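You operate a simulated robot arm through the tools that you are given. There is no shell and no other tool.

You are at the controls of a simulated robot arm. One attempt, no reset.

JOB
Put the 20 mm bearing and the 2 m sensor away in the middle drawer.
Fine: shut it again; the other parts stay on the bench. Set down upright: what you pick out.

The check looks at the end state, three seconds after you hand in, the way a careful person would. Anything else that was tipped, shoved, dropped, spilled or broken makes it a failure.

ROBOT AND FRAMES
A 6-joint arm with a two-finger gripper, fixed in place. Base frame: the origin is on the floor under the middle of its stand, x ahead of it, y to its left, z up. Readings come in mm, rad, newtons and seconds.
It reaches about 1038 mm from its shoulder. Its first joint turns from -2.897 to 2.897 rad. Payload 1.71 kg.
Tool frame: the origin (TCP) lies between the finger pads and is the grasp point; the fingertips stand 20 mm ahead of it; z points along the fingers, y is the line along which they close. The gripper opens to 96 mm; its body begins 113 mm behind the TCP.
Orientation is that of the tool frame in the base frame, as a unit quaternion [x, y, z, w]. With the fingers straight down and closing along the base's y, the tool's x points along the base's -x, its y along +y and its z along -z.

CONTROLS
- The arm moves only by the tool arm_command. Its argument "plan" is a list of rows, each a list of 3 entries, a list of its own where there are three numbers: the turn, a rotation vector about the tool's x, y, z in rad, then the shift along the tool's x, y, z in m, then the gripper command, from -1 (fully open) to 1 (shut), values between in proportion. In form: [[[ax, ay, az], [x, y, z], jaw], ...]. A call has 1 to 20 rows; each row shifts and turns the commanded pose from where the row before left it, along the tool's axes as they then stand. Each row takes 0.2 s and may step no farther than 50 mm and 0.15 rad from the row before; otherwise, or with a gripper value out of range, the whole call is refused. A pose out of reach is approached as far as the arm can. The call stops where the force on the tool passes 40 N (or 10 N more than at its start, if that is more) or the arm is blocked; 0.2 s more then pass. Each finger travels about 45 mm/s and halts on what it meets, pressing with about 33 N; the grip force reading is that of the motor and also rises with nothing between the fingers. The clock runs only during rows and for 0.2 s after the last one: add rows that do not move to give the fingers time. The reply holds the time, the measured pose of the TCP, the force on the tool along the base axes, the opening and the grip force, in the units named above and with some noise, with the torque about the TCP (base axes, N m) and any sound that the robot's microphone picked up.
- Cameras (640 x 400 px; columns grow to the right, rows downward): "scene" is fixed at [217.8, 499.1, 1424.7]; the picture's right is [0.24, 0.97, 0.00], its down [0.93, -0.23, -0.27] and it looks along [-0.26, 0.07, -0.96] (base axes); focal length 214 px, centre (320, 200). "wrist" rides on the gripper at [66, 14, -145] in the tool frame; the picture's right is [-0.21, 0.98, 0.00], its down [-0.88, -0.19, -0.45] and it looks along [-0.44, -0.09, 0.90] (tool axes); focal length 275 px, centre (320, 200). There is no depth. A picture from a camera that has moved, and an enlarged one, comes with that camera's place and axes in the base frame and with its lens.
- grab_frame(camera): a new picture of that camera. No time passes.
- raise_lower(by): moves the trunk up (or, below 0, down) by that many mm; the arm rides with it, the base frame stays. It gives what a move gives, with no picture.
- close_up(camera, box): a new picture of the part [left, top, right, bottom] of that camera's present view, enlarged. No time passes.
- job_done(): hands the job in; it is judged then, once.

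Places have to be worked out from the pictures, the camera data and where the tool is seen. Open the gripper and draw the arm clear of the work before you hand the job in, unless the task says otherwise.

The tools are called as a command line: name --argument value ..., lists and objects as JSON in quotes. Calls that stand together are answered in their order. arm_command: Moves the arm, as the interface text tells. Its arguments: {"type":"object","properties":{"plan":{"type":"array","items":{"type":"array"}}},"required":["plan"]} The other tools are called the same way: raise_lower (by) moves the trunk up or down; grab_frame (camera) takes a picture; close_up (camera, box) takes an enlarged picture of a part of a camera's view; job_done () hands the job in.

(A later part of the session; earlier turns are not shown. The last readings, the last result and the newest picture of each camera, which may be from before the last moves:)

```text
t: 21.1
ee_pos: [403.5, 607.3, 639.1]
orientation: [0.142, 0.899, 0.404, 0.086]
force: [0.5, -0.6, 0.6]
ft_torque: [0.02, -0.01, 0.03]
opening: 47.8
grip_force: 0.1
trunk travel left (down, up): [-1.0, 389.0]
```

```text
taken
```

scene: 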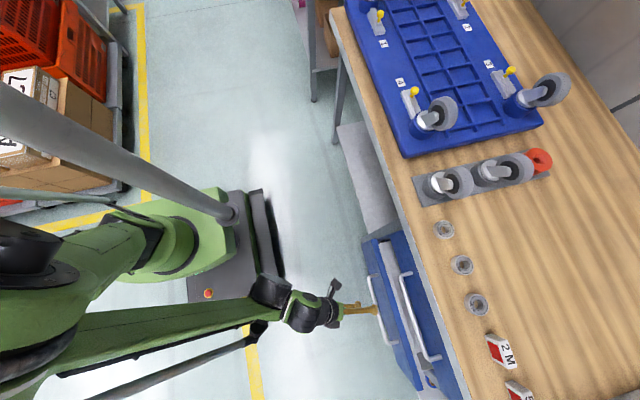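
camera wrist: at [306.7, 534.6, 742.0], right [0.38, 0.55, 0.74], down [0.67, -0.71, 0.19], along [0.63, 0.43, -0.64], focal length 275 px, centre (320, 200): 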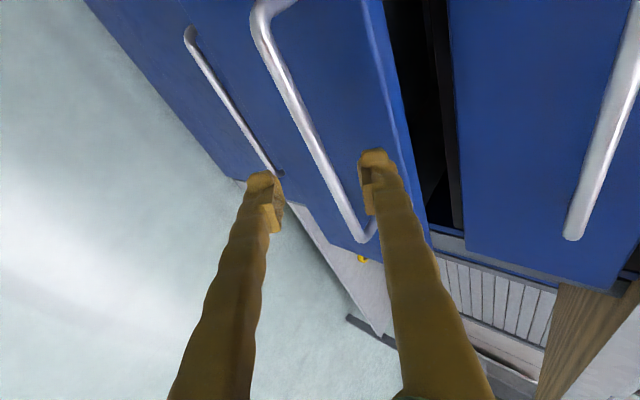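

The bar is free and the drawer stays out; the bar now sits at y≈657. I'll rotate the tool to point steeply down (70°), square to the bar.

arm_command --plan '[[[0.1226, 0.0555, -0.0634], [0, 0, 0], 0], [[0.1226, 0.0555, -0.0634], [0, 0, 0], 0], [[0.1226, 0.0555, -0.0634], [0, 0, 0], 0], [[0.1226, 0.0555, -0.0634], [0, 0, 0], 0], [[0, 0, 0], [0, 0, 0], 0]]'

grab_frame --camera "wrist"

grab_frame --camera "scene"

```text
t: 22.4
ee_pos: [404.7, 606.4, 636.8]
orientation: [0.0, 0.985, 0.173, 0.001]
force: [0.9, 0.5, 0.2]
ft_torque: [0.01, 0.03, -0.02]
opening: 48.2
grip_force: 0.1
trunk travel left (down, up): [-1.0, 389.0]
```

```text
taken
camera wrist: at [340.0, 570.3, 778.7], right [0.21, 0.92, 0.33], down [0.88, -0.32, 0.35], along [0.43, 0.22, -0.87], focal length 275 px, centre (320, 200)
```

wrist: 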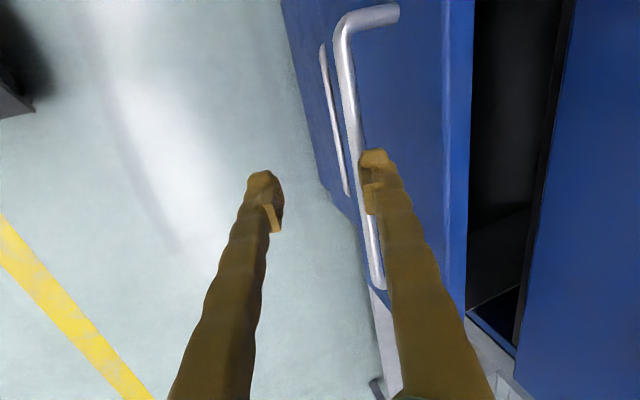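

```text
taken
```

scene: 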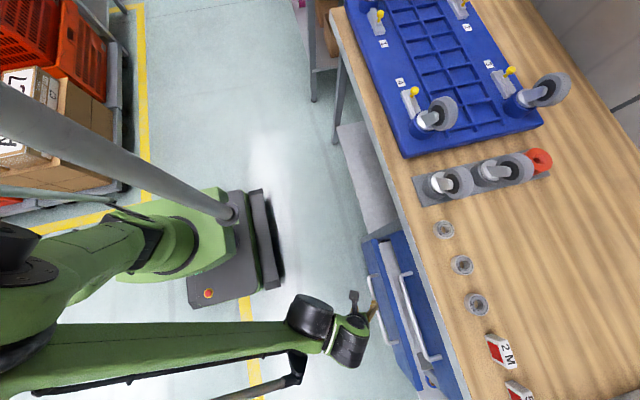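

Tool is now at (405, 606, 637) pitched 70° down, with the bar at about y=654. The gap behind the bar is tight, so I'll set the jaws to 30 mm, line up laterally above the bar, and check before going down.

arm_command --plan '[[[0, 0, 0], [-0.0142, 0.0118, 0], 0.375], [[0, 0, 0], [-0.0141, 0.0119, 0], 0.375], [[0, 0, 0], [0, 0, 0.01], 0.375], [[0, 0, 0], [0, 0, 0], 0.375]]'

close_up --camera "wrist" --box '[220, 50, 540, 250]'

close_up --camera "scene" --box '[330, 250, 430, 350]'

```text
t: 23.4
ee_pos: [432.5, 631.4, 634.8]
orientation: [0.0, 0.985, 0.173, 0.0]
force: [1.5, -0.9, 0.1]
ft_torque: [0.0, 0.01, -0.01]
opening: 30.2
grip_force: 0.1
trunk travel left (down, up): [-1.0, 389.0]
```

```text
2.00 times, centred on (380, 150) of wrist
camera zoom: at [367.9, 595.0, 776.9], right [0.21, 0.92, 0.33], down [0.88, -0.33, 0.35], along [0.43, 0.22, -0.87], focal length 551 px, centre (200, 300)
```

zoom: 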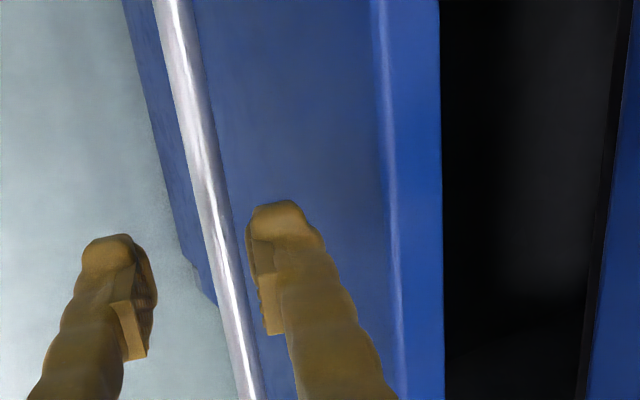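

```text
4.00 times, centred on (380, 300) of scene
camera zoom: at [217.8, 499.1, 1424.7], right [0.24, 0.97, 0.0], down [0.93, -0.23, -0.27], along [-0.26, 0.07, -0.96], focal length 858 px, centre (80, -200)
```

zoom: 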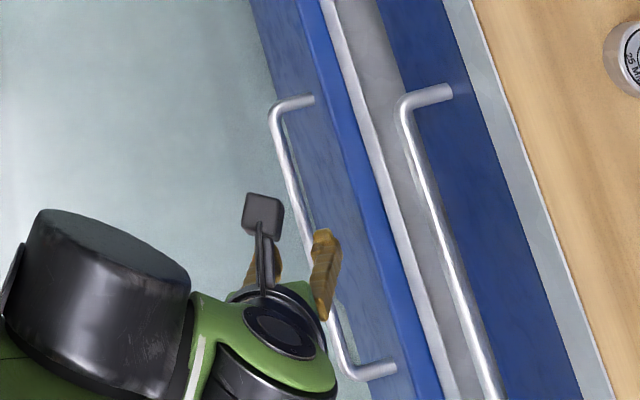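

The bar measures y=654.3 from this view, and the back finger lines up with the gap behind it. I'll go down 40 mm along the tool and close on the bar.

arm_command --plan '[[[0, 0, 0], [0, 0.001, 0.015], 0.375], [[0, 0, 0], [0, 0, 0.015], 0.375], [[0, 0, 0], [0, 0, 0.01], 0.375], [[0, 0, 0], [0, 0, 0], 0.375]]'

close_up --camera "wrist" --box '[220, 50, 540, 250]'

```text
t: 24.4
ee_pos: [432.6, 647.6, 598.1]
orientation: [0.0, 0.985, 0.174, 0.0]
force: [1.0, 0.5, -0.5]
ft_torque: [0.02, 0.01, 0.02]
opening: 30.1
grip_force: 0.1
trunk travel left (down, up): [-1.0, 389.0]
```

```text
2.00 times, centred on (380, 150) of wrist
camera zoom: at [367.8, 610.6, 739.8], right [0.21, 0.92, 0.33], down [0.88, -0.33, 0.35], along [0.43, 0.22, -0.87], focal length 551 px, centre (200, 300)
```

zoom: 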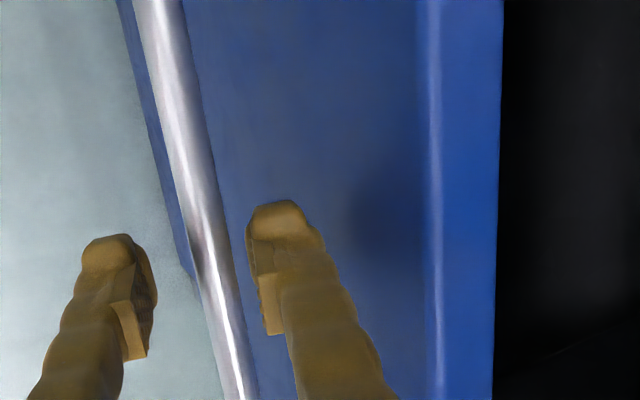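

No contact forces, and the bar is between the fingers. Closing on it now.

arm_command --plan '[[[0, 0, 0], [0, 0, 0], 0.6], [[0, 0, 0], [0, 0, 0], 1], [[0, 0, 0], [0, 0, 0], 1], [[0, 0, 0], [0, 0, 0], 1]]'

```text
t: 25.4
ee_pos: [434.2, 647.0, 598.8]
orientation: [0.0, 0.985, 0.174, 0.0]
force: [-1.6, -2.4, 3.0]
ft_torque: [0.0, -0.04, 0.14]
opening: 7.2
grip_force: 35.1
trunk travel left (down, up): [-1.0, 389.0]
```

The opening reads 7.2 mm rather than 11.3, so I may only be pinching the bar's edge. I'll look before pulling.

close_up --camera "wrist" --box '[240, 80, 440, 240]'

close_up --camera "scene" --box '[330, 250, 430, 350]'

```text
2.50 times, centred on (340, 160) of wrist
camera zoom: at [367.6, 610.5, 740.1], right [0.21, 0.92, 0.33], down [0.88, -0.33, 0.35], along [0.43, 0.22, -0.87], focal length 688 px, centre (270, 300)
```

zoom: 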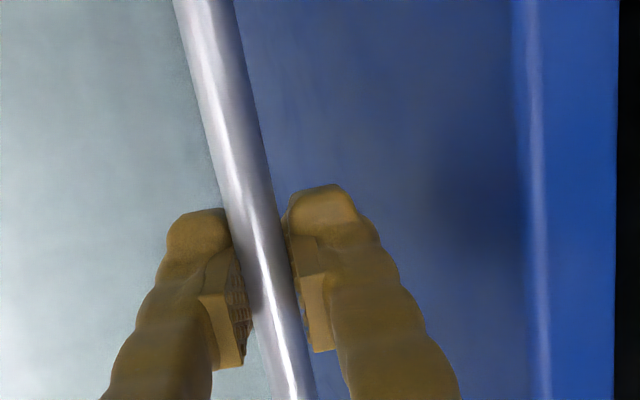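

```text
4.00 times, centred on (380, 300) of scene
camera zoom: at [217.8, 499.1, 1424.7], right [0.24, 0.97, 0.0], down [0.93, -0.23, -0.27], along [-0.26, 0.07, -0.96], focal length 858 px, centre (80, -200)
```

zoom: 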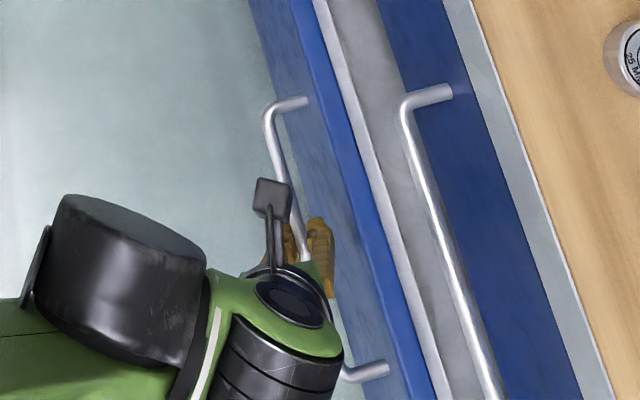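

The bar is visibly held between both pads, seated deep in the fingers. I'll pull in −y with this grip, three small steps first.

arm_command --plan '[[[0, 0, 0], [0, -0.0094, -0.0034], 1], [[0, 0, 0], [0, -0.0188, -0.00685], 1], [[0, 0, 0], [0, -0.0188, -0.00685], 1], [[0, 0, 0], [0, 0, 0], 1]]'

close_up --camera "scene" --box '[310, 230, 450, 370]'

```text
t: 26.4
ee_pos: [433.1, 598.8, 598.0]
orientation: [0.0, 0.985, 0.172, 0.0]
force: [-12.7, -1.7, -25.2]
ft_torque: [-0.03, 0.16, 0.18]
opening: 7.3
grip_force: 34.4
trunk travel left (down, up): [-1.0, 389.0]
```

```text
2.86 times, centred on (380, 300) of scene
camera zoom: at [217.8, 499.1, 1424.7], right [0.24, 0.97, 0.0], down [0.93, -0.23, -0.27], along [-0.26, 0.07, -0.96], focal length 613 px, centre (149, -86)
```

zoom: 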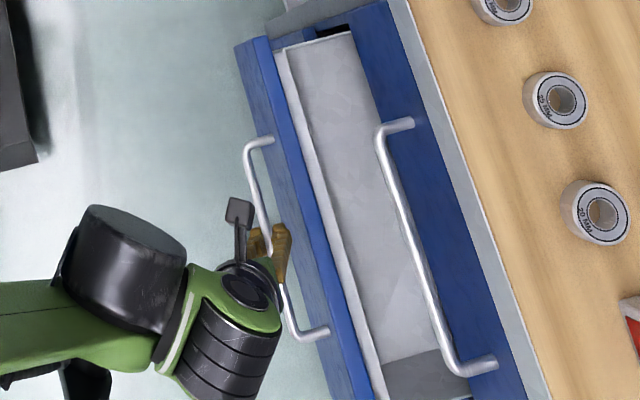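

The drawer is out about 114 mm. There is a −25 N vertical and −13 N sideways load, so I'll ease down and across slightly while pulling another 80 mm.

arm_command --plan '[[[0, 0, 0], [0.001, -0.0195, -0.005], 1], [[0, 0, 0], [0, -0.0188, -0.00685], 1], [[0, 0, 0], [0, -0.0188, -0.00685], 1], [[0, 0, 0], [0, -0.0188, -0.00685], 1], [[0, 0, 0], [0, 0, 0], 1]]'

close_up --camera "scene" --box '[290, 230, 450, 370]'

```text
t: 27.6
ee_pos: [431.0, 516.5, 597.1]
orientation: [0.0, 0.985, 0.173, 0.001]
force: [4.1, -2.7, 23.2]
ft_torque: [0.04, -0.08, 0.12]
opening: 7.2
grip_force: 35.0
trunk travel left (down, up): [-1.0, 389.0]
```

```text
2.86 times, centred on (370, 300) of scene
camera zoom: at [217.8, 499.1, 1424.7], right [0.24, 0.97, 0.0], down [0.93, -0.23, -0.27], along [-0.26, 0.07, -0.96], focal length 613 px, centre (177, -86)
```

zoom: 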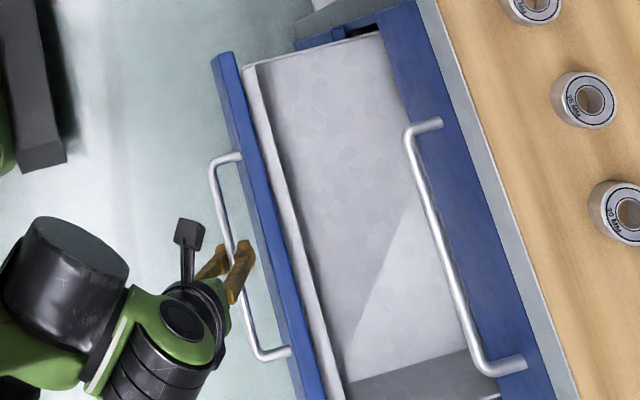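

The drawer is open about 198 mm and appears empty with a flat gray floor. The vertical load is now +23 N, so I'll ease up 1 mm and pull another 60 mm.

arm_command --plan '[[[0, 0, 0], [0, -0.0184, -0.0078], 1], [[0, 0, 0], [0, -0.0188, -0.00685], 1], [[0, 0, 0], [0, -0.0188, -0.00685], 1], [[0, 0, 0], [0, 0, 0], 1]]'

grab_frame --camera "scene"

```text
t: 28.6
ee_pos: [432.3, 456.3, 596.9]
orientation: [0.0, 0.985, 0.173, 0.0]
force: [3.7, -1.7, -9.8]
ft_torque: [-0.02, -0.36, 0.01]
opening: 7.0
grip_force: 34.4
trunk travel left (down, up): [-1.0, 389.0]
```

```text
taken
```

scene: 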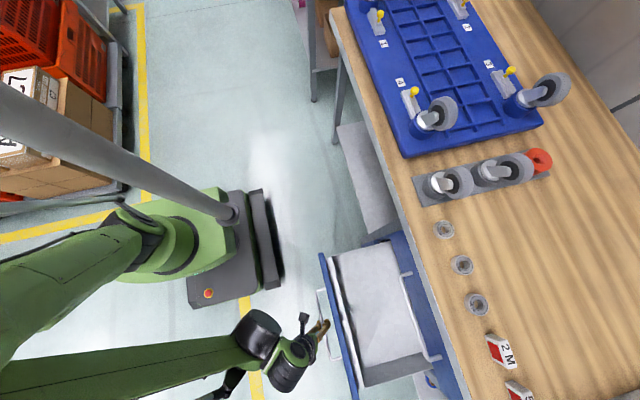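

The drawer is out about 258 mm, with the handle bar now near y=463. I'll check the drawer interior in detail before letting go.

close_up --camera "scene" --box '[310, 230, 470, 400]'

grab_frame --camera "wrist"

```text
2.35 times, centred on (390, 315) of scene
camera zoom: at [217.8, 499.1, 1424.7], right [0.24, 0.97, 0.0], down [0.93, -0.23, -0.27], along [-0.26, 0.07, -0.96], focal length 505 px, centre (155, -71)
```

zoom: 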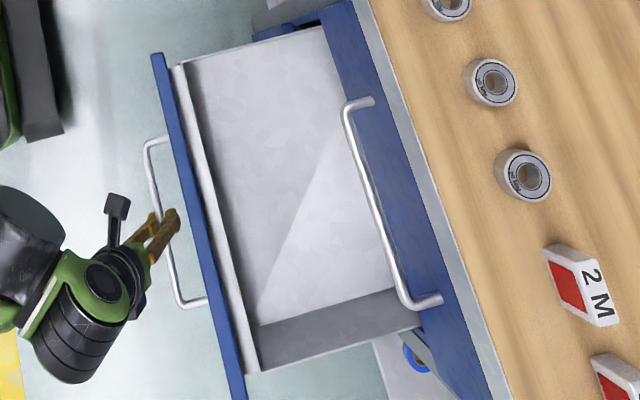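

```text
taken
camera wrist: at [367.4, 420.2, 738.5], right [0.21, 0.92, 0.33], down [0.88, -0.33, 0.35], along [0.43, 0.22, -0.87], focal length 275 px, centre (320, 200)
```

wrist: 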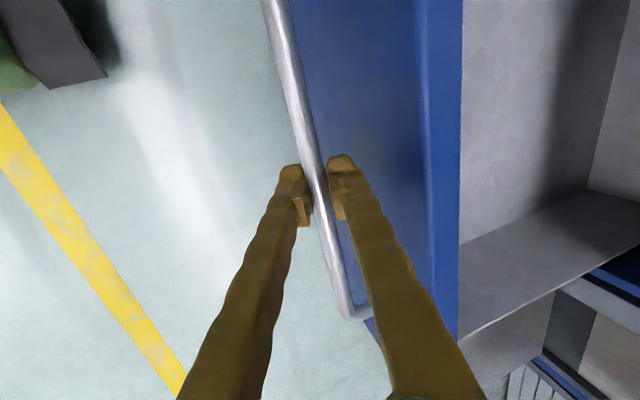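

The drawer is empty and fully visible. I'll open the jaws just enough (20 mm) to avoid pushing the front, then back the fingers off the bar and upward.

arm_command --plan '[[[0, 0, 0], [0, 0, 0], 0.58], [[0, 0, 0], [0, 0, 0], 0.58], [[0, 0, 0], [0, 0, 0], 0.58], [[0, 0, 0], [0, 0, -0.02], 0.58], [[0, 0, 0], [0, 0, -0.03], 0.58], [[0, 0, 0], [0, 0, -0.04], 0.58], [[0, 0, 0], [0, 0, -0.04], 0.58], [[0, 0, 0], [0, 0, 0], 0.58]]'

grab_frame --camera "scene"

grab_frame --camera "wrist"

```text
t: 30.4
ee_pos: [431.0, 415.0, 718.3]
orientation: [0.0, 0.985, 0.173, 0.0]
force: [-0.3, 0.5, -0.5]
ft_torque: [0.02, 0.06, -0.02]
opening: 20.1
grip_force: 0.1
trunk travel left (down, up): [-1.0, 389.0]
```

```text
taken
```

scene: 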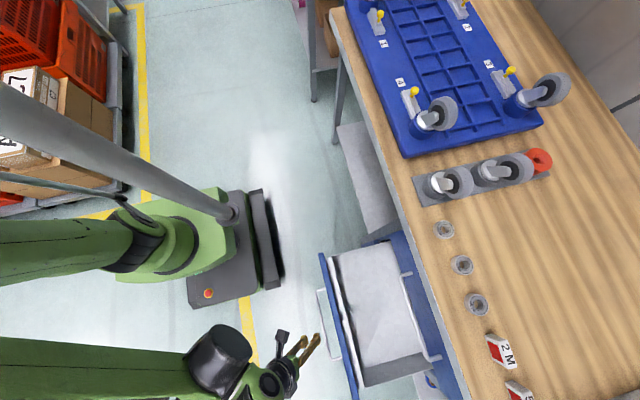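

```text
taken
camera wrist: at [366.9, 378.9, 859.1], right [0.21, 0.92, 0.33], down [0.88, -0.33, 0.35], along [0.43, 0.22, -0.87], focal length 275 px, centre (320, 200)
```

wrist: 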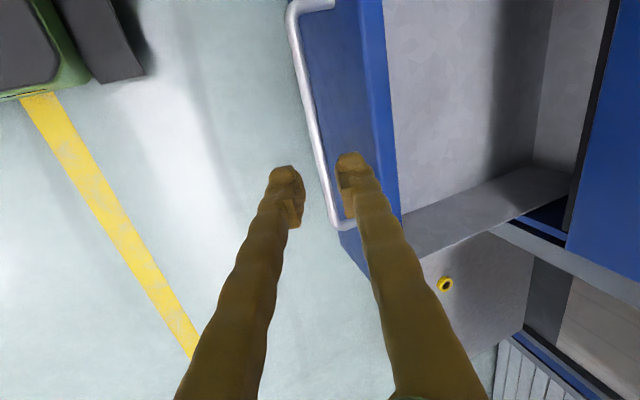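

The gripper is clear of the handle at (431, 415, 718). I'll zoom in on the open drawer from both cameras to work out the floor height and walls.

close_up --camera "wrist" --box '[350, 0, 640, 290]'

close_up --camera "scene" --box '[310, 230, 470, 400]'

```text
1.38 times, centred on (495, 145) of wrist
camera zoom: at [366.9, 378.9, 859.1], right [0.21, 0.92, 0.33], down [0.88, -0.33, 0.35], along [0.43, 0.22, -0.87], focal length 380 px, centre (79, 276)
```

zoom: 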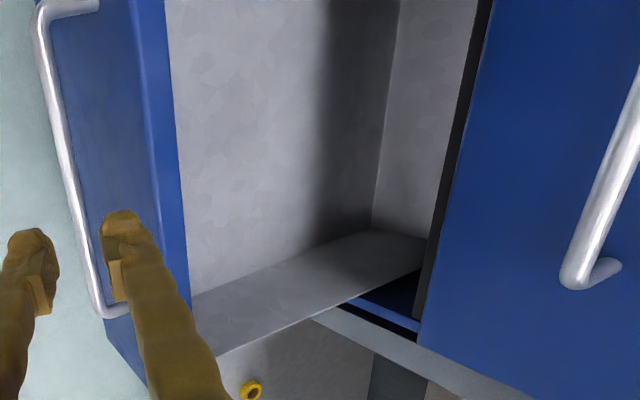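

```text
2.35 times, centred on (390, 315) of scene
camera zoom: at [217.8, 499.1, 1424.7], right [0.24, 0.97, 0.0], down [0.93, -0.23, -0.27], along [-0.26, 0.07, -0.96], focal length 505 px, centre (155, -71)
```

zoom: 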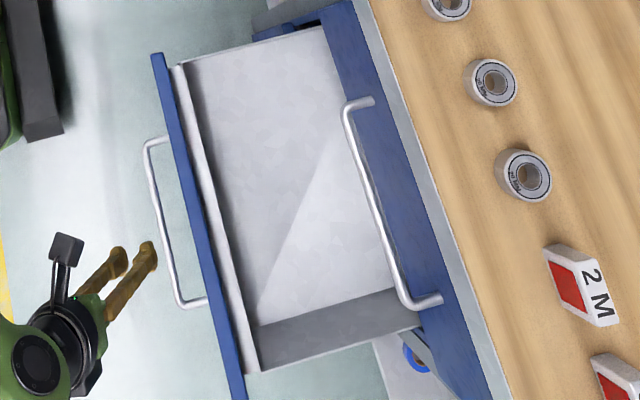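

The drawer floor works out to about z=501, the side walls to about z=602, and the interior runs from y≈540 back with x up to about 629. Next I'll raise the trunk back to bench working height.

raise_lower --by 310

```text
t: 33.4
ee_pos: [431.7, 414.8, 1028.6]
orientation: [-0.001, 0.985, 0.174, 0.001]
force: [-0.1, -1.0, 0.7]
ft_torque: [0.02, 0.01, 0.04]
opening: 20.4
grip_force: 0.0
trunk travel left (down, up): [-311.0, 79.0]
```

The trunk is up and the TCP is at (432, 415, 1029). I'll turn the tool vertical, open the jaws, and carry it above the 20 mm bearing at about z=990.

arm_command --plan '[[[0.1163, 0, 0], [0, 0, 0], -0.2], [[0.1163, 0, 0], [0, 0, 0], -0.5], [[0.1163, 0, 0], [0, 0, 0], -0.5], [[0, 0, 0], [0.0026, 0.0463, 0.0042], -0.5], [[0, 0, 0], [0.0026, 0.0463, 0.0042], -0.5], [[0, 0, 0], [0.0026, 0.0463, 0.0042], -0.5], [[0, 0, 0], [0.0026, 0.0463, 0.0042], -0.5], [[0, 0, 0], [0.0026, 0.0463, 0.0042], -0.5], [[0, 0, 0], [0.0026, 0.0463, 0.0042], -0.5], [[0, 0, 0], [0, 0, 0], -0.5]]'

grab_frame --camera "wrist"

grab_frame --camera "scene"

```text
t: 35.6
ee_pos: [415.2, 693.9, 1004.8]
orientation: [0.0, 1.0, -0.001, 0.0]
force: [0.2, 0.3, -0.7]
ft_torque: [-0.1, 0.02, -0.04]
opening: 72.0
grip_force: 0.0
trunk travel left (down, up): [-311.0, 79.0]
```

```text
taken
camera wrist: at [350.4, 707.3, 1148.5], right [0.21, 0.98, 0.0], down [0.88, -0.18, 0.44], along [0.43, -0.09, -0.9], focal length 275 px, centre (320, 200)
```

wrist: 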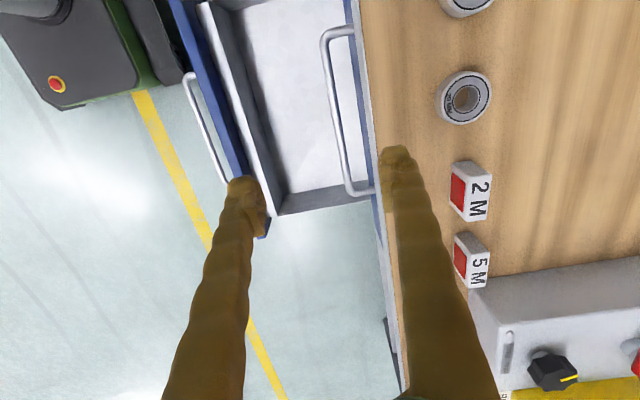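

```text
taken
```

scene: 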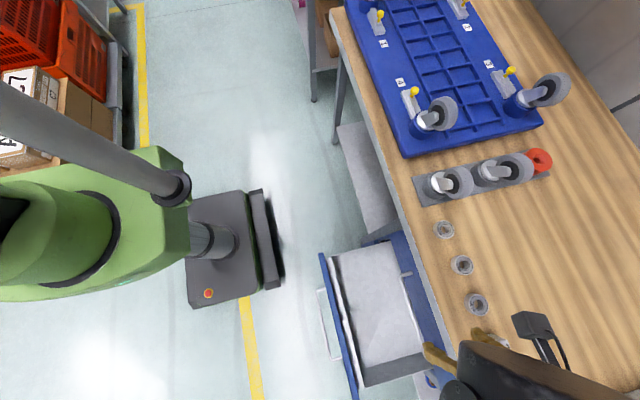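

The tool is vertical at (415, 694, 1005), with both target parts in view. I'll zoom in to refine the bearing and sensor positions from here.

close_up --camera "wrist" --box '[430, 60, 510, 135]'

close_up --camera "wrist" --box '[430, 150, 510, 230]'

close_up --camera "wrist" --box '[430, 215, 510, 295]'

```text
5.33 times, centred on (470, 98) of wrist
camera zoom: at [350.4, 707.3, 1148.5], right [0.21, 0.98, 0.0], down [0.88, -0.18, 0.44], along [0.43, -0.09, -0.9], focal length 1468 px, centre (-480, 747)
```

zoom: 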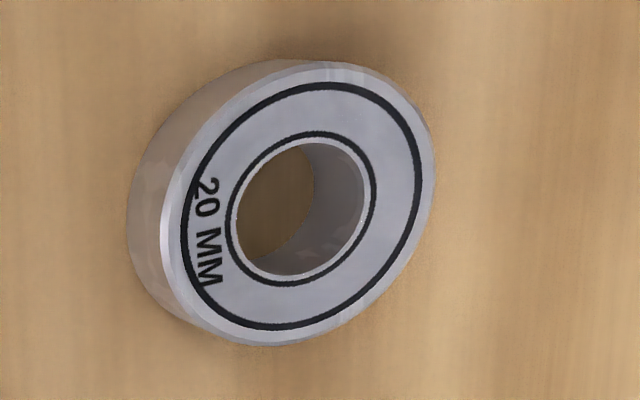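

```text
5.00 times, centred on (470, 190) of wrist
camera zoom: at [350.4, 707.3, 1148.5], right [0.21, 0.98, 0.0], down [0.88, -0.18, 0.44], along [0.43, -0.09, -0.9], focal length 1376 px, centre (-430, 250)
```

zoom: 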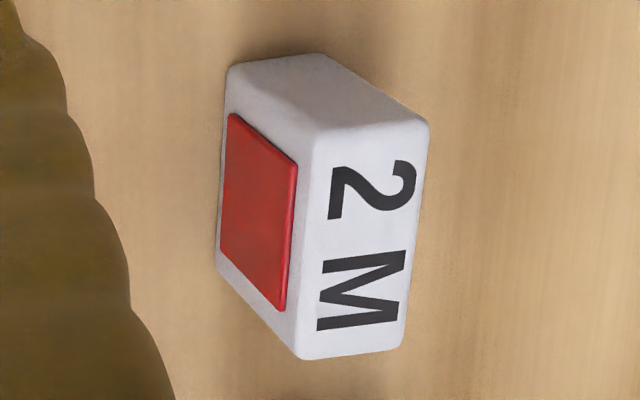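

```text
5.00 times, centred on (470, 255) of wrist
camera zoom: at [350.4, 707.3, 1148.5], right [0.21, 0.98, 0.0], down [0.88, -0.18, 0.44], along [0.43, -0.09, -0.9], focal length 1376 px, centre (-430, -75)
```

zoom: 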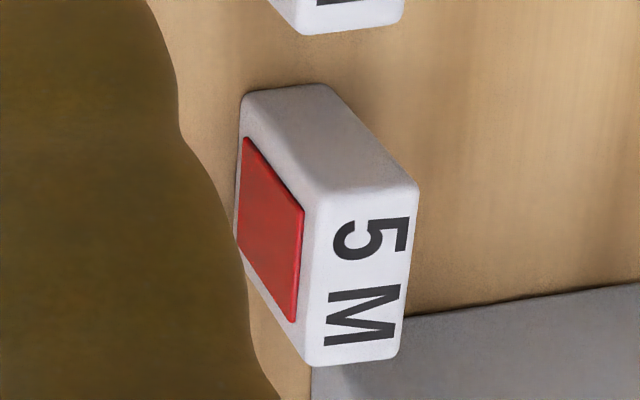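

The bearing centre is at (407.5, 833), OD about 47 mm, and the sensor centre at (500, 834), 50×20 mm. I'll look closely at the fingertip shape so I know which part will touch the thin bearing.

close_up --camera "wrist" --box '[210, 160, 290, 250]'

close_up --camera "wrist" --box '[360, 130, 440, 220]'

close_up --camera "scene" --box '[410, 310, 560, 400]'

```text
4.44 times, centred on (250, 205) of wrist
camera zoom: at [350.4, 707.3, 1148.5], right [0.21, 0.98, 0.0], down [0.88, -0.18, 0.44], along [0.43, -0.09, -0.9], focal length 1224 px, centre (631, 178)
```

zoom: 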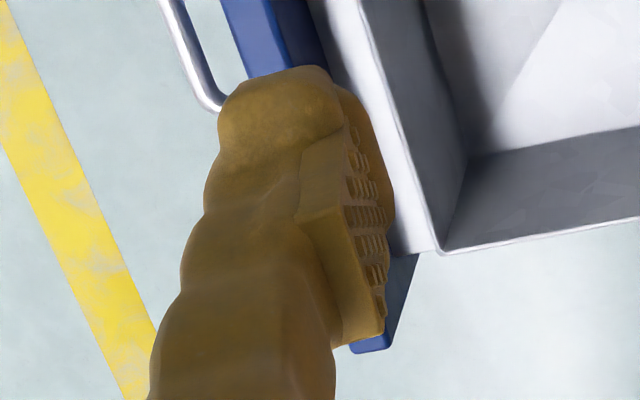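

```text
4.44 times, centred on (400, 175) of wrist
camera zoom: at [350.4, 707.3, 1148.5], right [0.21, 0.98, 0.0], down [0.88, -0.18, 0.44], along [0.43, -0.09, -0.9], focal length 1224 px, centre (-36, 311)
```

zoom: 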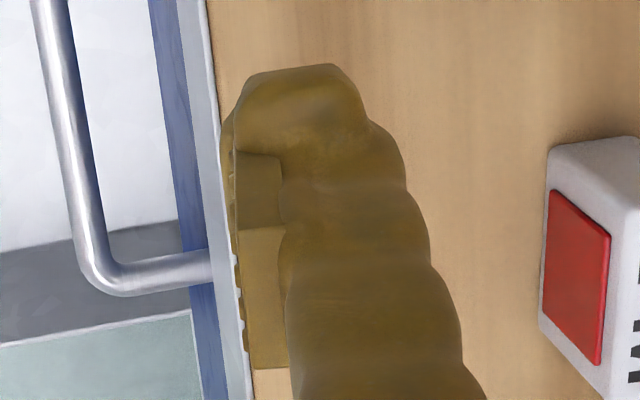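

```text
4.27 times, centred on (485, 355) of scene
camera zoom: at [217.8, 499.1, 1424.7], right [0.24, 0.97, 0.0], down [0.93, -0.23, -0.27], along [-0.26, 0.07, -0.96], focal length 915 px, centre (-384, -461)
```

zoom: 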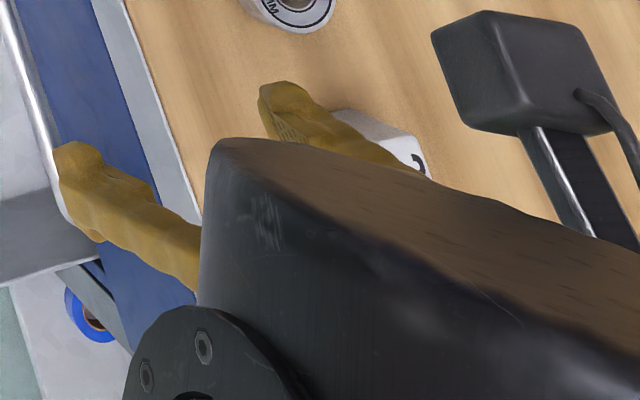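

The fingertips have a ribbed pad and a slightly set-back nose that should hold the 14 mm tall bearing. I'll move over the bearing to z≈950 with the jaws at 72 mm and check the alignment.

arm_command --plan '[[[0, 0, 0], [0.0019, 0.0348, 0.0137], -0.5], [[0, 0, 0], [0.0019, 0.0348, 0.0137], -0.5], [[0, 0, 0], [0.0019, 0.0348, 0.0137], -0.5], [[0, 0, 0], [0.002, 0.0347, 0.0137], -0.5], [[0, 0, 0], [0, 0, 0], -0.5]]'

grab_frame --camera "wrist"

```text
t: 36.8
ee_pos: [406.8, 832.4, 948.6]
orientation: [0.0, 1.0, -0.001, 0.0]
force: [0.1, 1.3, -1.0]
ft_torque: [-0.04, -0.01, 0.01]
opening: 71.9
grip_force: 0.1
trunk travel left (down, up): [-311.0, 79.0]
```

```text
taken
camera wrist: at [342.7, 845.9, 1094.1], right [0.21, 0.98, 0.0], down [0.88, -0.18, 0.44], along [0.43, -0.09, -0.9], focal length 275 px, centre (320, 200)
```

wrist: 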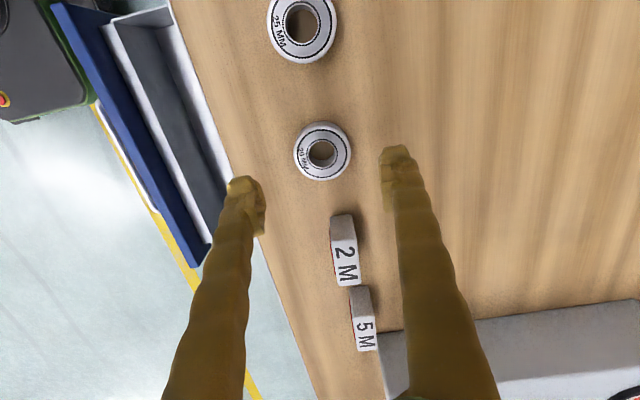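

Alignment is good: the bearing computes to (406, 833) and the TCP is at (407, 832). I'll lower to z≈888 in decreasing steps.

arm_command --plan '[[[0, 0, 0], [0, 0.0007, 0.02], -0.5], [[0, 0, 0], [0, 0, 0.02], -0.5], [[0, 0, 0], [0, 0, 0.013], -0.5], [[0, 0, 0], [0, 0, 0.0075], -0.5], [[0, 0, 0], [0, 0, 0], -0.5]]'

grab_frame --camera "wrist"

close_up --camera "scene" --box '[420, 230, 560, 370]'

```text
t: 38.0
ee_pos: [407.7, 833.5, 886.8]
orientation: [0.0, 1.0, -0.001, 0.0]
force: [-0.7, 0.2, -0.1]
ft_torque: [-0.03, -0.01, 0.01]
opening: 72.1
grip_force: 0.1
trunk travel left (down, up): [-311.0, 79.0]
```

```text
taken
camera wrist: at [343.7, 847.0, 1032.5], right [0.21, 0.98, 0.0], down [0.88, -0.18, 0.44], along [0.43, -0.09, -0.9], focal length 275 px, centre (320, 200)
```

wrist: 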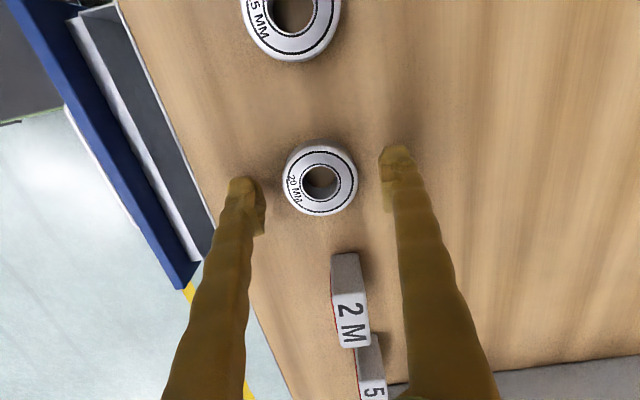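

```text
2.86 times, centred on (490, 300) of scene
camera zoom: at [217.8, 499.1, 1424.7], right [0.24, 0.97, 0.0], down [0.93, -0.23, -0.27], along [-0.26, 0.07, -0.96], focal length 613 px, centre (-166, -86)
```

zoom: 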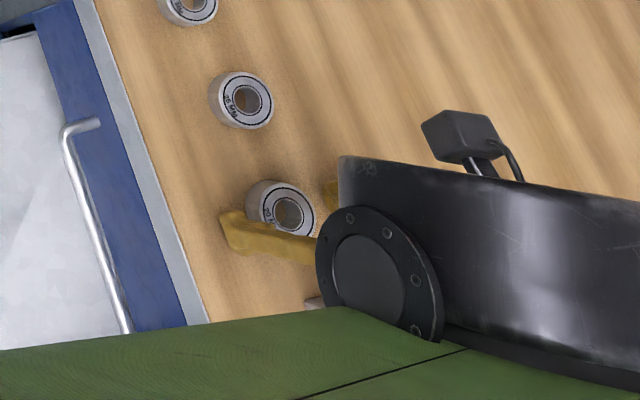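

No contact at z=886.8; combining three views puts the bearing top near z≈876 at (407, 833.7). I'll go 2 mm lower and close on it.

arm_command --plan '[[[0, 0, 0], [0, 0, 0.002], -0.5], [[0, 0, 0], [0, 0, 0], -0.2], [[0, 0, 0], [0, 0, 0], 0.1], [[0, 0, 0], [0, 0, 0], 0.3], [[0, 0, 0], [0, 0, 0], 0.3], [[0, 0, 0], [0, 0, 0], 0.3]]'

grab_frame --camera "wrist"

```text
t: 39.4
ee_pos: [408.7, 833.6, 886.0]
orientation: [-0.001, 1.0, -0.001, 0.0]
force: [0.7, 0.2, -0.5]
ft_torque: [-0.03, 0.03, -0.01]
opening: 45.2
grip_force: 32.7
trunk travel left (down, up): [-311.0, 79.0]
```

```text
taken
camera wrist: at [343.7, 846.8, 1030.4], right [0.21, 0.98, 0.0], down [0.88, -0.18, 0.44], along [0.43, -0.09, -0.9], focal length 275 px, centre (320, 200)
```

wrist: 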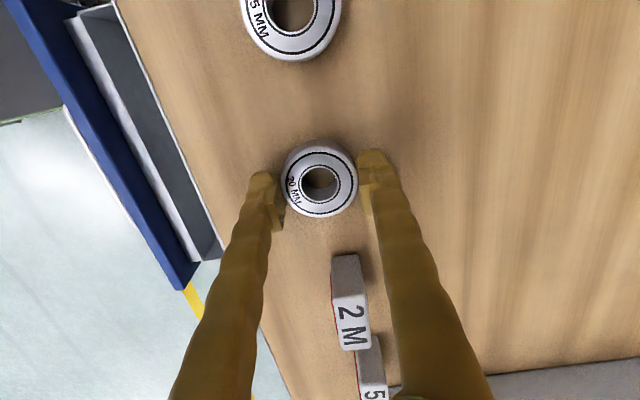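

The jaws hold the bearing at 45.2 mm with 33 N. I'll check the grip close up before lifting.

close_up --camera "wrist" --box '[240, 120, 410, 250]'

close_up --camera "scene" --box '[440, 260, 520, 330]'

```text
3.08 times, centred on (325, 185) of wrist
camera zoom: at [343.7, 846.8, 1030.4], right [0.21, 0.98, 0.0], down [0.88, -0.18, 0.44], along [0.43, -0.09, -0.9], focal length 847 px, centre (305, 246)
```

zoom: 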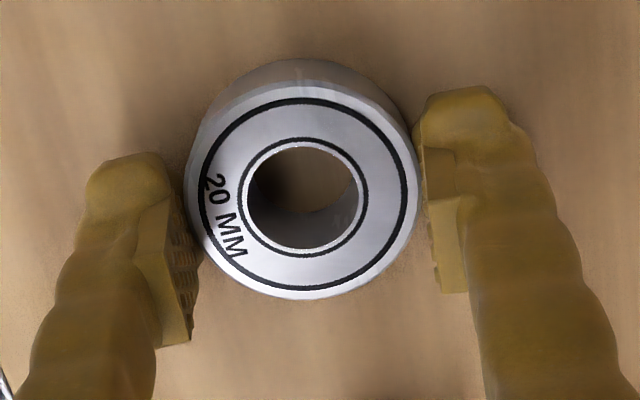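

```text
5.71 times, centred on (480, 295) of scene
camera zoom: at [217.8, 499.1, 1424.7], right [0.24, 0.97, 0.0], down [0.93, -0.23, -0.27], along [-0.26, 0.07, -0.96], focal length 1226 px, centre (-594, -343)
```

zoom: 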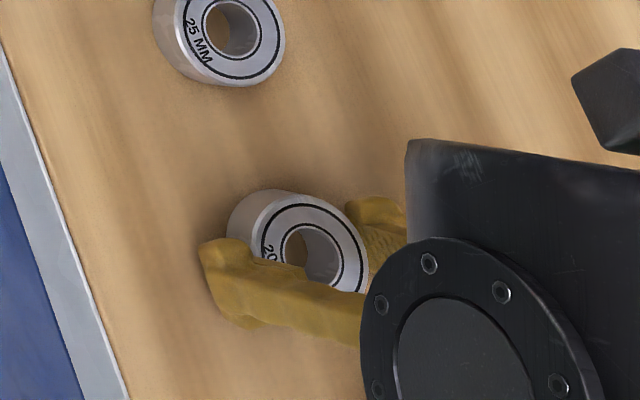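

The bearing is centred between the fingers. I'll lift it gently 40 mm and check that it stays level in the grip.

arm_command --plan '[[[0, 0, 0], [0, 0, 0], 0.5], [[0, 0, 0], [0, 0, -0.005], 0.5], [[0, 0, 0], [0, 0, -0.015], 0.5], [[0, 0, 0], [0, 0, -0.02], 0.5], [[0, 0, 0], [0, 0, 0], 0.5]]'

grab_frame --camera "wrist"

close_up --camera "scene" --box '[440, 260, 540, 350]'

```text
t: 40.6
ee_pos: [408.5, 833.5, 924.8]
orientation: [0.0, 1.0, 0.0, 0.0]
force: [0.1, 0.1, -0.1]
ft_torque: [0.02, -0.04, -0.02]
opening: 45.0
grip_force: 32.6
trunk travel left (down, up): [-311.0, 79.0]
```

```text
taken
camera wrist: at [344.3, 847.1, 1070.3], right [0.21, 0.98, 0.0], down [0.88, -0.18, 0.44], along [0.43, -0.09, -0.9], focal length 275 px, centre (320, 200)
```

wrist: 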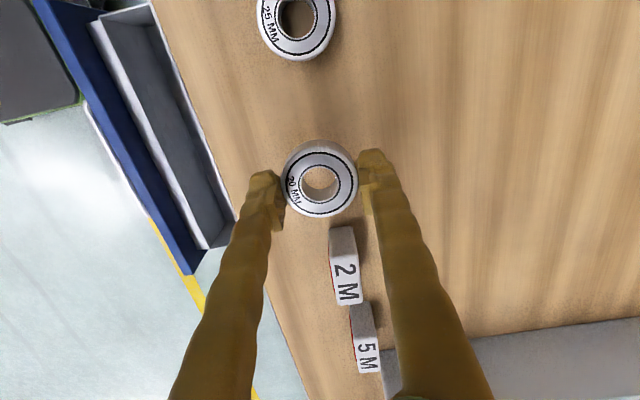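

```text
4.44 times, centred on (490, 305) of scene
camera zoom: at [217.8, 499.1, 1424.7], right [0.24, 0.97, 0.0], down [0.93, -0.23, -0.27], along [-0.26, 0.07, -0.96], focal length 953 px, centre (-436, -267)
```

zoom: 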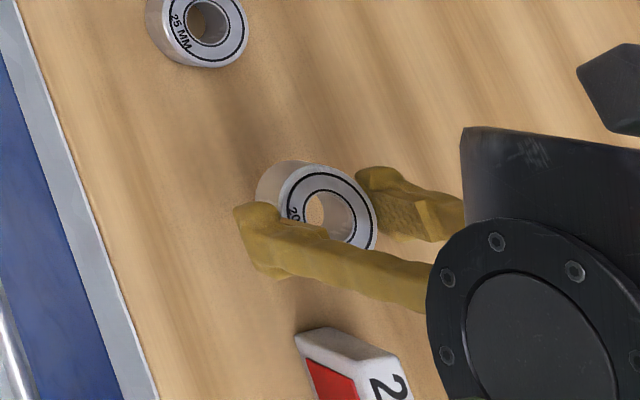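

The bearing is held level and steady. I'll raise it to about z=985 and carry it back over the open drawer to (370, 610).

arm_command --plan '[[[0, 0, 0], [0, 0, -0.02], 0.5], [[0, 0, 0], [0, 0, -0.02], 0.5], [[0, 0, 0], [0, 0, -0.02], 0.5], [[0, 0, 0], [0.0055, -0.0319, 0], 0.5], [[0, 0, 0], [0.0055, -0.0319, 0], 0.5], [[0, 0, 0], [0.0055, -0.0319, 0], 0.5], [[0, 0, 0], [0.0055, -0.0319, 0], 0.5], [[0, 0, 0], [0.0055, -0.0319, 0], 0.5], [[0, 0, 0], [0.0055, -0.0319, 0], 0.5], [[0, 0, 0], [0.0055, -0.0319, 0], 0.5], [[0, 0, 0], [0, 0, 0], 0.5]]'

grab_frame --camera "wrist"

grab_frame --camera "scene"

```text
t: 43.0
ee_pos: [368.6, 610.5, 984.7]
orientation: [0.0, 1.0, 0.001, 0.0]
force: [0.1, -0.7, -1.7]
ft_torque: [0.05, -0.03, 0.02]
opening: 44.9
grip_force: 32.8
trunk travel left (down, up): [-311.0, 79.0]
```

```text
taken
camera wrist: at [304.4, 623.8, 1130.5], right [0.21, 0.98, 0.0], down [0.88, -0.18, 0.44], along [0.43, -0.09, -0.9], focal length 275 px, centre (320, 200)
```

wrist: 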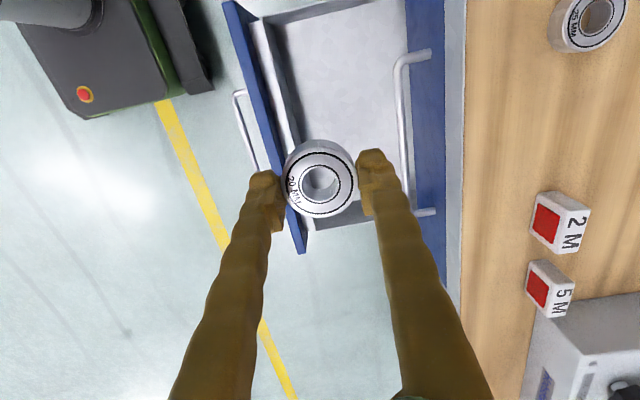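

```text
taken
```

scene: 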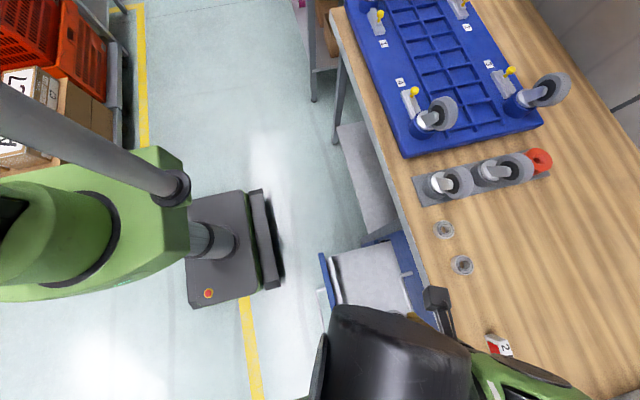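

I'm above the open drawer at (369, 611, 985) with the bearing secure. I'll lower the trunk 300 mm to bring it just over the drawer.

raise_lower --by -300

grab_frame --camera "wrist"

grab_frame --camera "scene"

```text
t: 46.0
ee_pos: [368.2, 610.8, 686.3]
orientation: [0.0, 1.0, 0.0, 0.001]
force: [-0.4, 0.8, -1.4]
ft_torque: [-0.05, 0.01, 0.01]
opening: 44.9
grip_force: 33.0
trunk travel left (down, up): [-11.0, 379.0]
```

```text
taken
camera wrist: at [304.2, 624.7, 830.3], right [0.21, 0.98, 0.0], down [0.88, -0.18, 0.44], along [0.43, -0.09, -0.9], focal length 275 px, centre (320, 200)
```

wrist: 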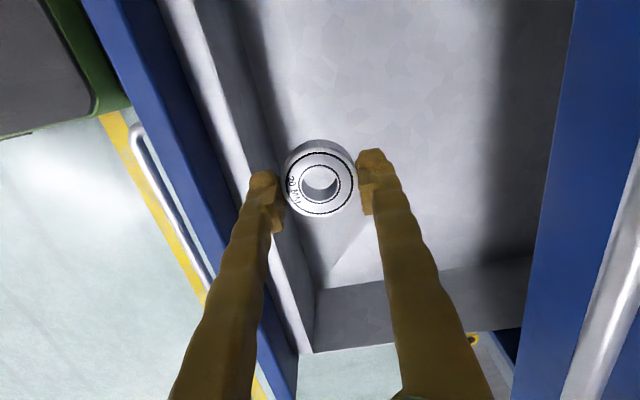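

```text
taken
```

scene: 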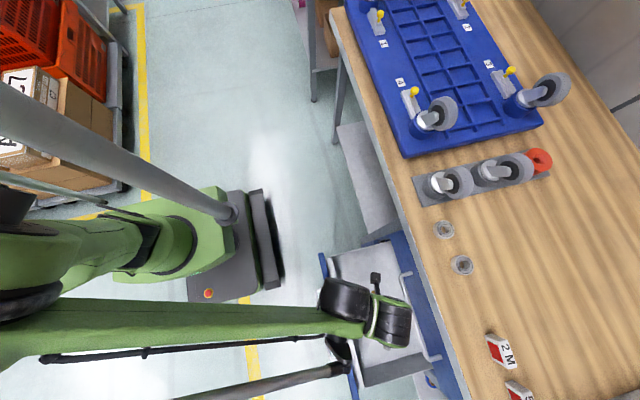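

The bearing hangs over the drawer floor, with the inner front wall at about y=548 and the front finger at y≈568. I'll look closer at the clearance between the wrist and the top handle before going down.

close_up --camera "scene" --box '[310, 230, 470, 400]'

close_up --camera "wrist" --box '[220, 100, 420, 300]'

```text
2.35 times, centred on (390, 315) of scene
camera zoom: at [217.8, 499.1, 1424.7], right [0.24, 0.97, 0.0], down [0.93, -0.23, -0.27], along [-0.26, 0.07, -0.96], focal length 505 px, centre (155, -71)
```

zoom: 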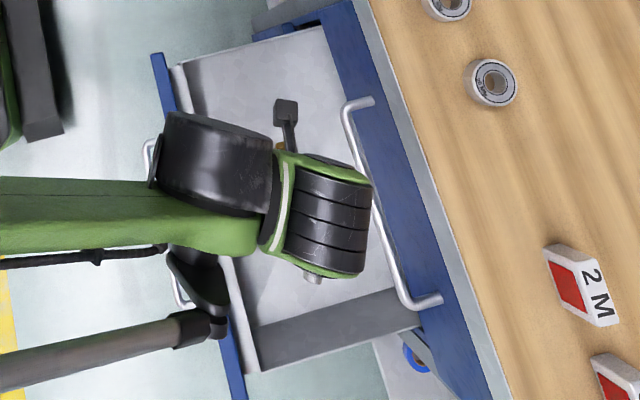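

```text
2.00 times, centred on (320, 200) of wrist
camera zoom: at [304.2, 624.7, 830.3], right [0.21, 0.98, 0.0], down [0.88, -0.18, 0.44], along [0.43, -0.09, -0.9], focal length 551 px, centre (320, 200)
```

zoom: 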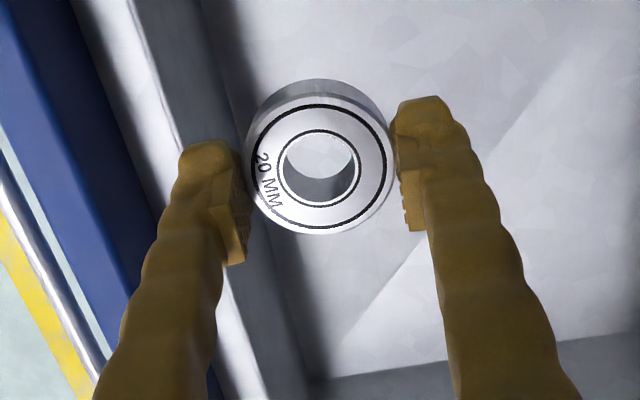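

There is ample clearance: the wrist block reaches only about y≈660 against the top handle at y≥709. I'll shift 9 mm toward +y and lower to z≈545.

arm_command --plan '[[[0, 0, 0], [0, 0.0095, 0.025], 0.5], [[0, 0, 0], [0, 0, 0.035], 0.5], [[0, 0, 0], [0, 0, 0.035], 0.5], [[0, 0, 0], [0, 0, 0.03], 0.5], [[0, 0, 0], [0, 0, 0.015], 0.5], [[0, 0, 0], [0, 0, 0], 0.5]]'

grab_frame --camera "wrist"

```text
t: 47.4
ee_pos: [368.4, 619.6, 545.8]
orientation: [0.0, 1.0, 0.0, -0.001]
force: [1.1, -0.7, -1.3]
ft_torque: [0.03, -0.02, -0.04]
opening: 45.0
grip_force: 32.6
trunk travel left (down, up): [-11.0, 379.0]
```

```text
taken
camera wrist: at [304.0, 633.4, 690.3], right [0.21, 0.98, 0.0], down [0.88, -0.18, 0.44], along [0.43, -0.09, -0.9], focal length 275 px, centre (320, 200)
```

wrist: 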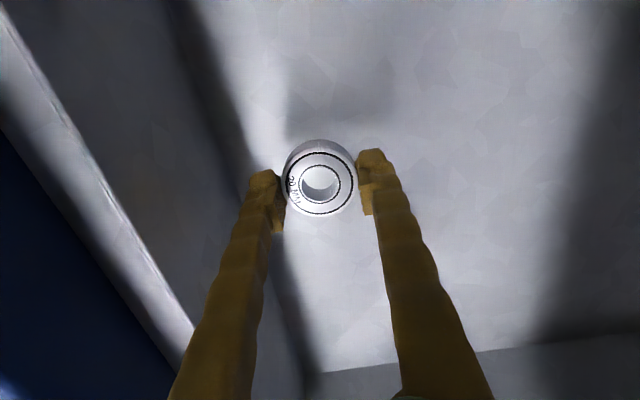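

At z=545.8 there is no contact yet and the bearing's underside is at about z=523. I'll creep down in small steps, watching the vertical force.

arm_command --plan '[[[0, 0, 0], [0, 0, 0.006], 0.5], [[0, 0, 0], [0, 0, 0.006], 0.5], [[0, 0, 0], [0, 0, 0], 0.5]]'

close_up --camera "wrist" --box '[240, 100, 420, 240]'

```text
t: 48.2
ee_pos: [370.1, 620.4, 533.7]
orientation: [0.0, 1.0, 0.0, 0.0]
force: [0.0, 0.5, -1.4]
ft_torque: [-0.01, -0.01, 0.0]
opening: 45.2
grip_force: 33.0
trunk travel left (down, up): [-11.0, 379.0]
```

```text
2.86 times, centred on (330, 170) of wrist
camera zoom: at [303.9, 633.8, 678.5], right [0.21, 0.98, 0.0], down [0.88, -0.18, 0.44], along [0.43, -0.09, -0.9], focal length 786 px, centre (291, 286)
```

zoom: 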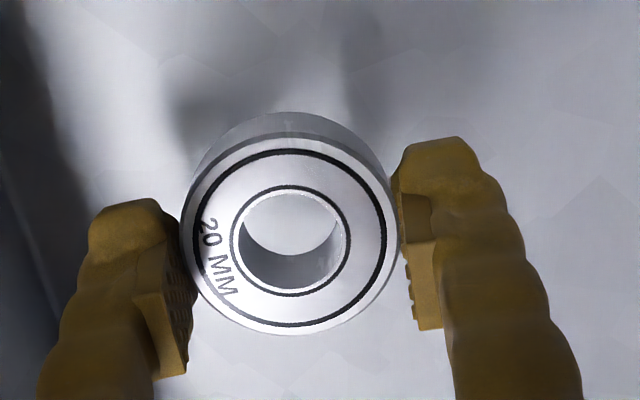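

Still free at z=533.7. Continuing down in 2 mm steps.

arm_command --plan '[[[0, 0, 0], [0, 0, 0.002], 0.5], [[0, 0, 0], [0, 0, 0.002], 0.5], [[0, 0, 0], [0, 0, 0.002], 0.5], [[0, 0, 0], [0, 0, 0], 0.5]]'

```text
t: 49.2
ee_pos: [368.7, 622.1, 528.1]
orientation: [0.0, 1.0, 0.0, 0.001]
force: [-0.3, 0.1, -0.7]
ft_torque: [0.0, 0.0, 0.01]
opening: 45.0
grip_force: 32.6
trunk travel left (down, up): [-11.0, 379.0]
```

No contact at z=528.1, so I keep creeping down.

arm_command --plan '[[[0, 0, 0], [0, 0, 0.002], 0.5], [[0, 0, 0], [0, 0, 0.002], 0.5], [[0, 0, 0], [0, 0, 0], 0.5]]'

```text
t: 50.0
ee_pos: [368.1, 620.3, 522.6]
orientation: [0.0, 1.0, 0.0, 0.0]
force: [0.7, -0.2, -0.6]
ft_torque: [-0.01, 0.0, 0.0]
opening: 45.1
grip_force: 32.7
trunk travel left (down, up): [-11.0, 379.0]
```

Still free at z≈522.6. Two more small steps and a look at the gap to the floor.

arm_command --plan '[[[0, 0, 0], [0, 0, 0.002], 0.5], [[0, 0, 0], [0, 0, 0.002], 0.5], [[0, 0, 0], [0, 0, 0], 0.5]]'

close_up --camera "wrist" --box '[240, 100, 420, 240]'

```text
t: 50.8
ee_pos: [369.4, 621.5, 518.6]
orientation: [0.0, 1.0, 0.0, 0.001]
force: [0.6, 0.2, -0.4]
ft_torque: [0.0, 0.01, -0.03]
opening: 45.0
grip_force: 33.4
trunk travel left (down, up): [-11.0, 379.0]
```

```text
2.86 times, centred on (330, 170) of wrist
camera zoom: at [304.3, 634.8, 663.7], right [0.21, 0.98, 0.0], down [0.88, -0.18, 0.44], along [0.43, -0.09, -0.9], focal length 786 px, centre (291, 286)
```

zoom: 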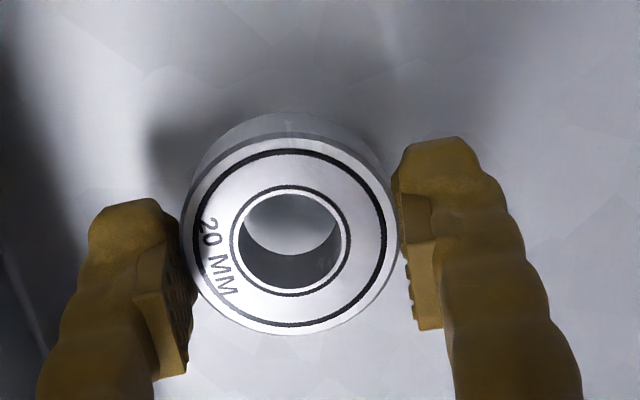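

The shadow is closing up but there is still no contact at z=518.6. Three more 2 mm steps.

arm_command --plan '[[[0, 0, 0], [0, 0, 0.002], 0.5], [[0, 0, 0], [0, 0, 0.002], 0.5], [[0, 0, 0], [0, 0, 0.002], 0.5], [[0, 0, 0], [0, 0, 0], 0.5]]'

```text
t: 51.8
ee_pos: [367.4, 622.0, 512.8]
orientation: [0.0, 1.0, 0.001, -0.001]
force: [0.3, -0.5, -1.5]
ft_torque: [-0.02, 0.0, -0.02]
opening: 44.8
grip_force: 32.5
trunk travel left (down, up): [-11.0, 379.0]
```

arm_command --plan '[[[0, 0, 0], [0, 0, 0.002], 0.5], [[0, 0, 0], [0, 0, 0.002], 0.5], [[0, 0, 0], [0, 0, 0], 0.5]]'

close_up --camera "wrist" --box '[240, 100, 420, 240]'

```text
t: 52.6
ee_pos: [369.2, 621.6, 508.4]
orientation: [0.0, 1.0, 0.0, 0.0]
force: [-0.4, -0.4, -1.6]
ft_torque: [-0.01, 0.03, 0.0]
opening: 44.7
grip_force: 32.8
trunk travel left (down, up): [-11.0, 379.0]
```

```text
2.86 times, centred on (330, 170) of wrist
camera zoom: at [303.5, 634.5, 653.9], right [0.21, 0.98, 0.0], down [0.88, -0.18, 0.44], along [0.43, -0.09, -0.9], focal length 786 px, centre (291, 286)
```

zoom: 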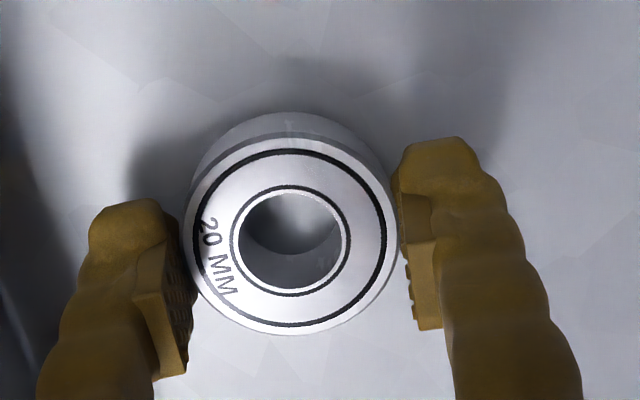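

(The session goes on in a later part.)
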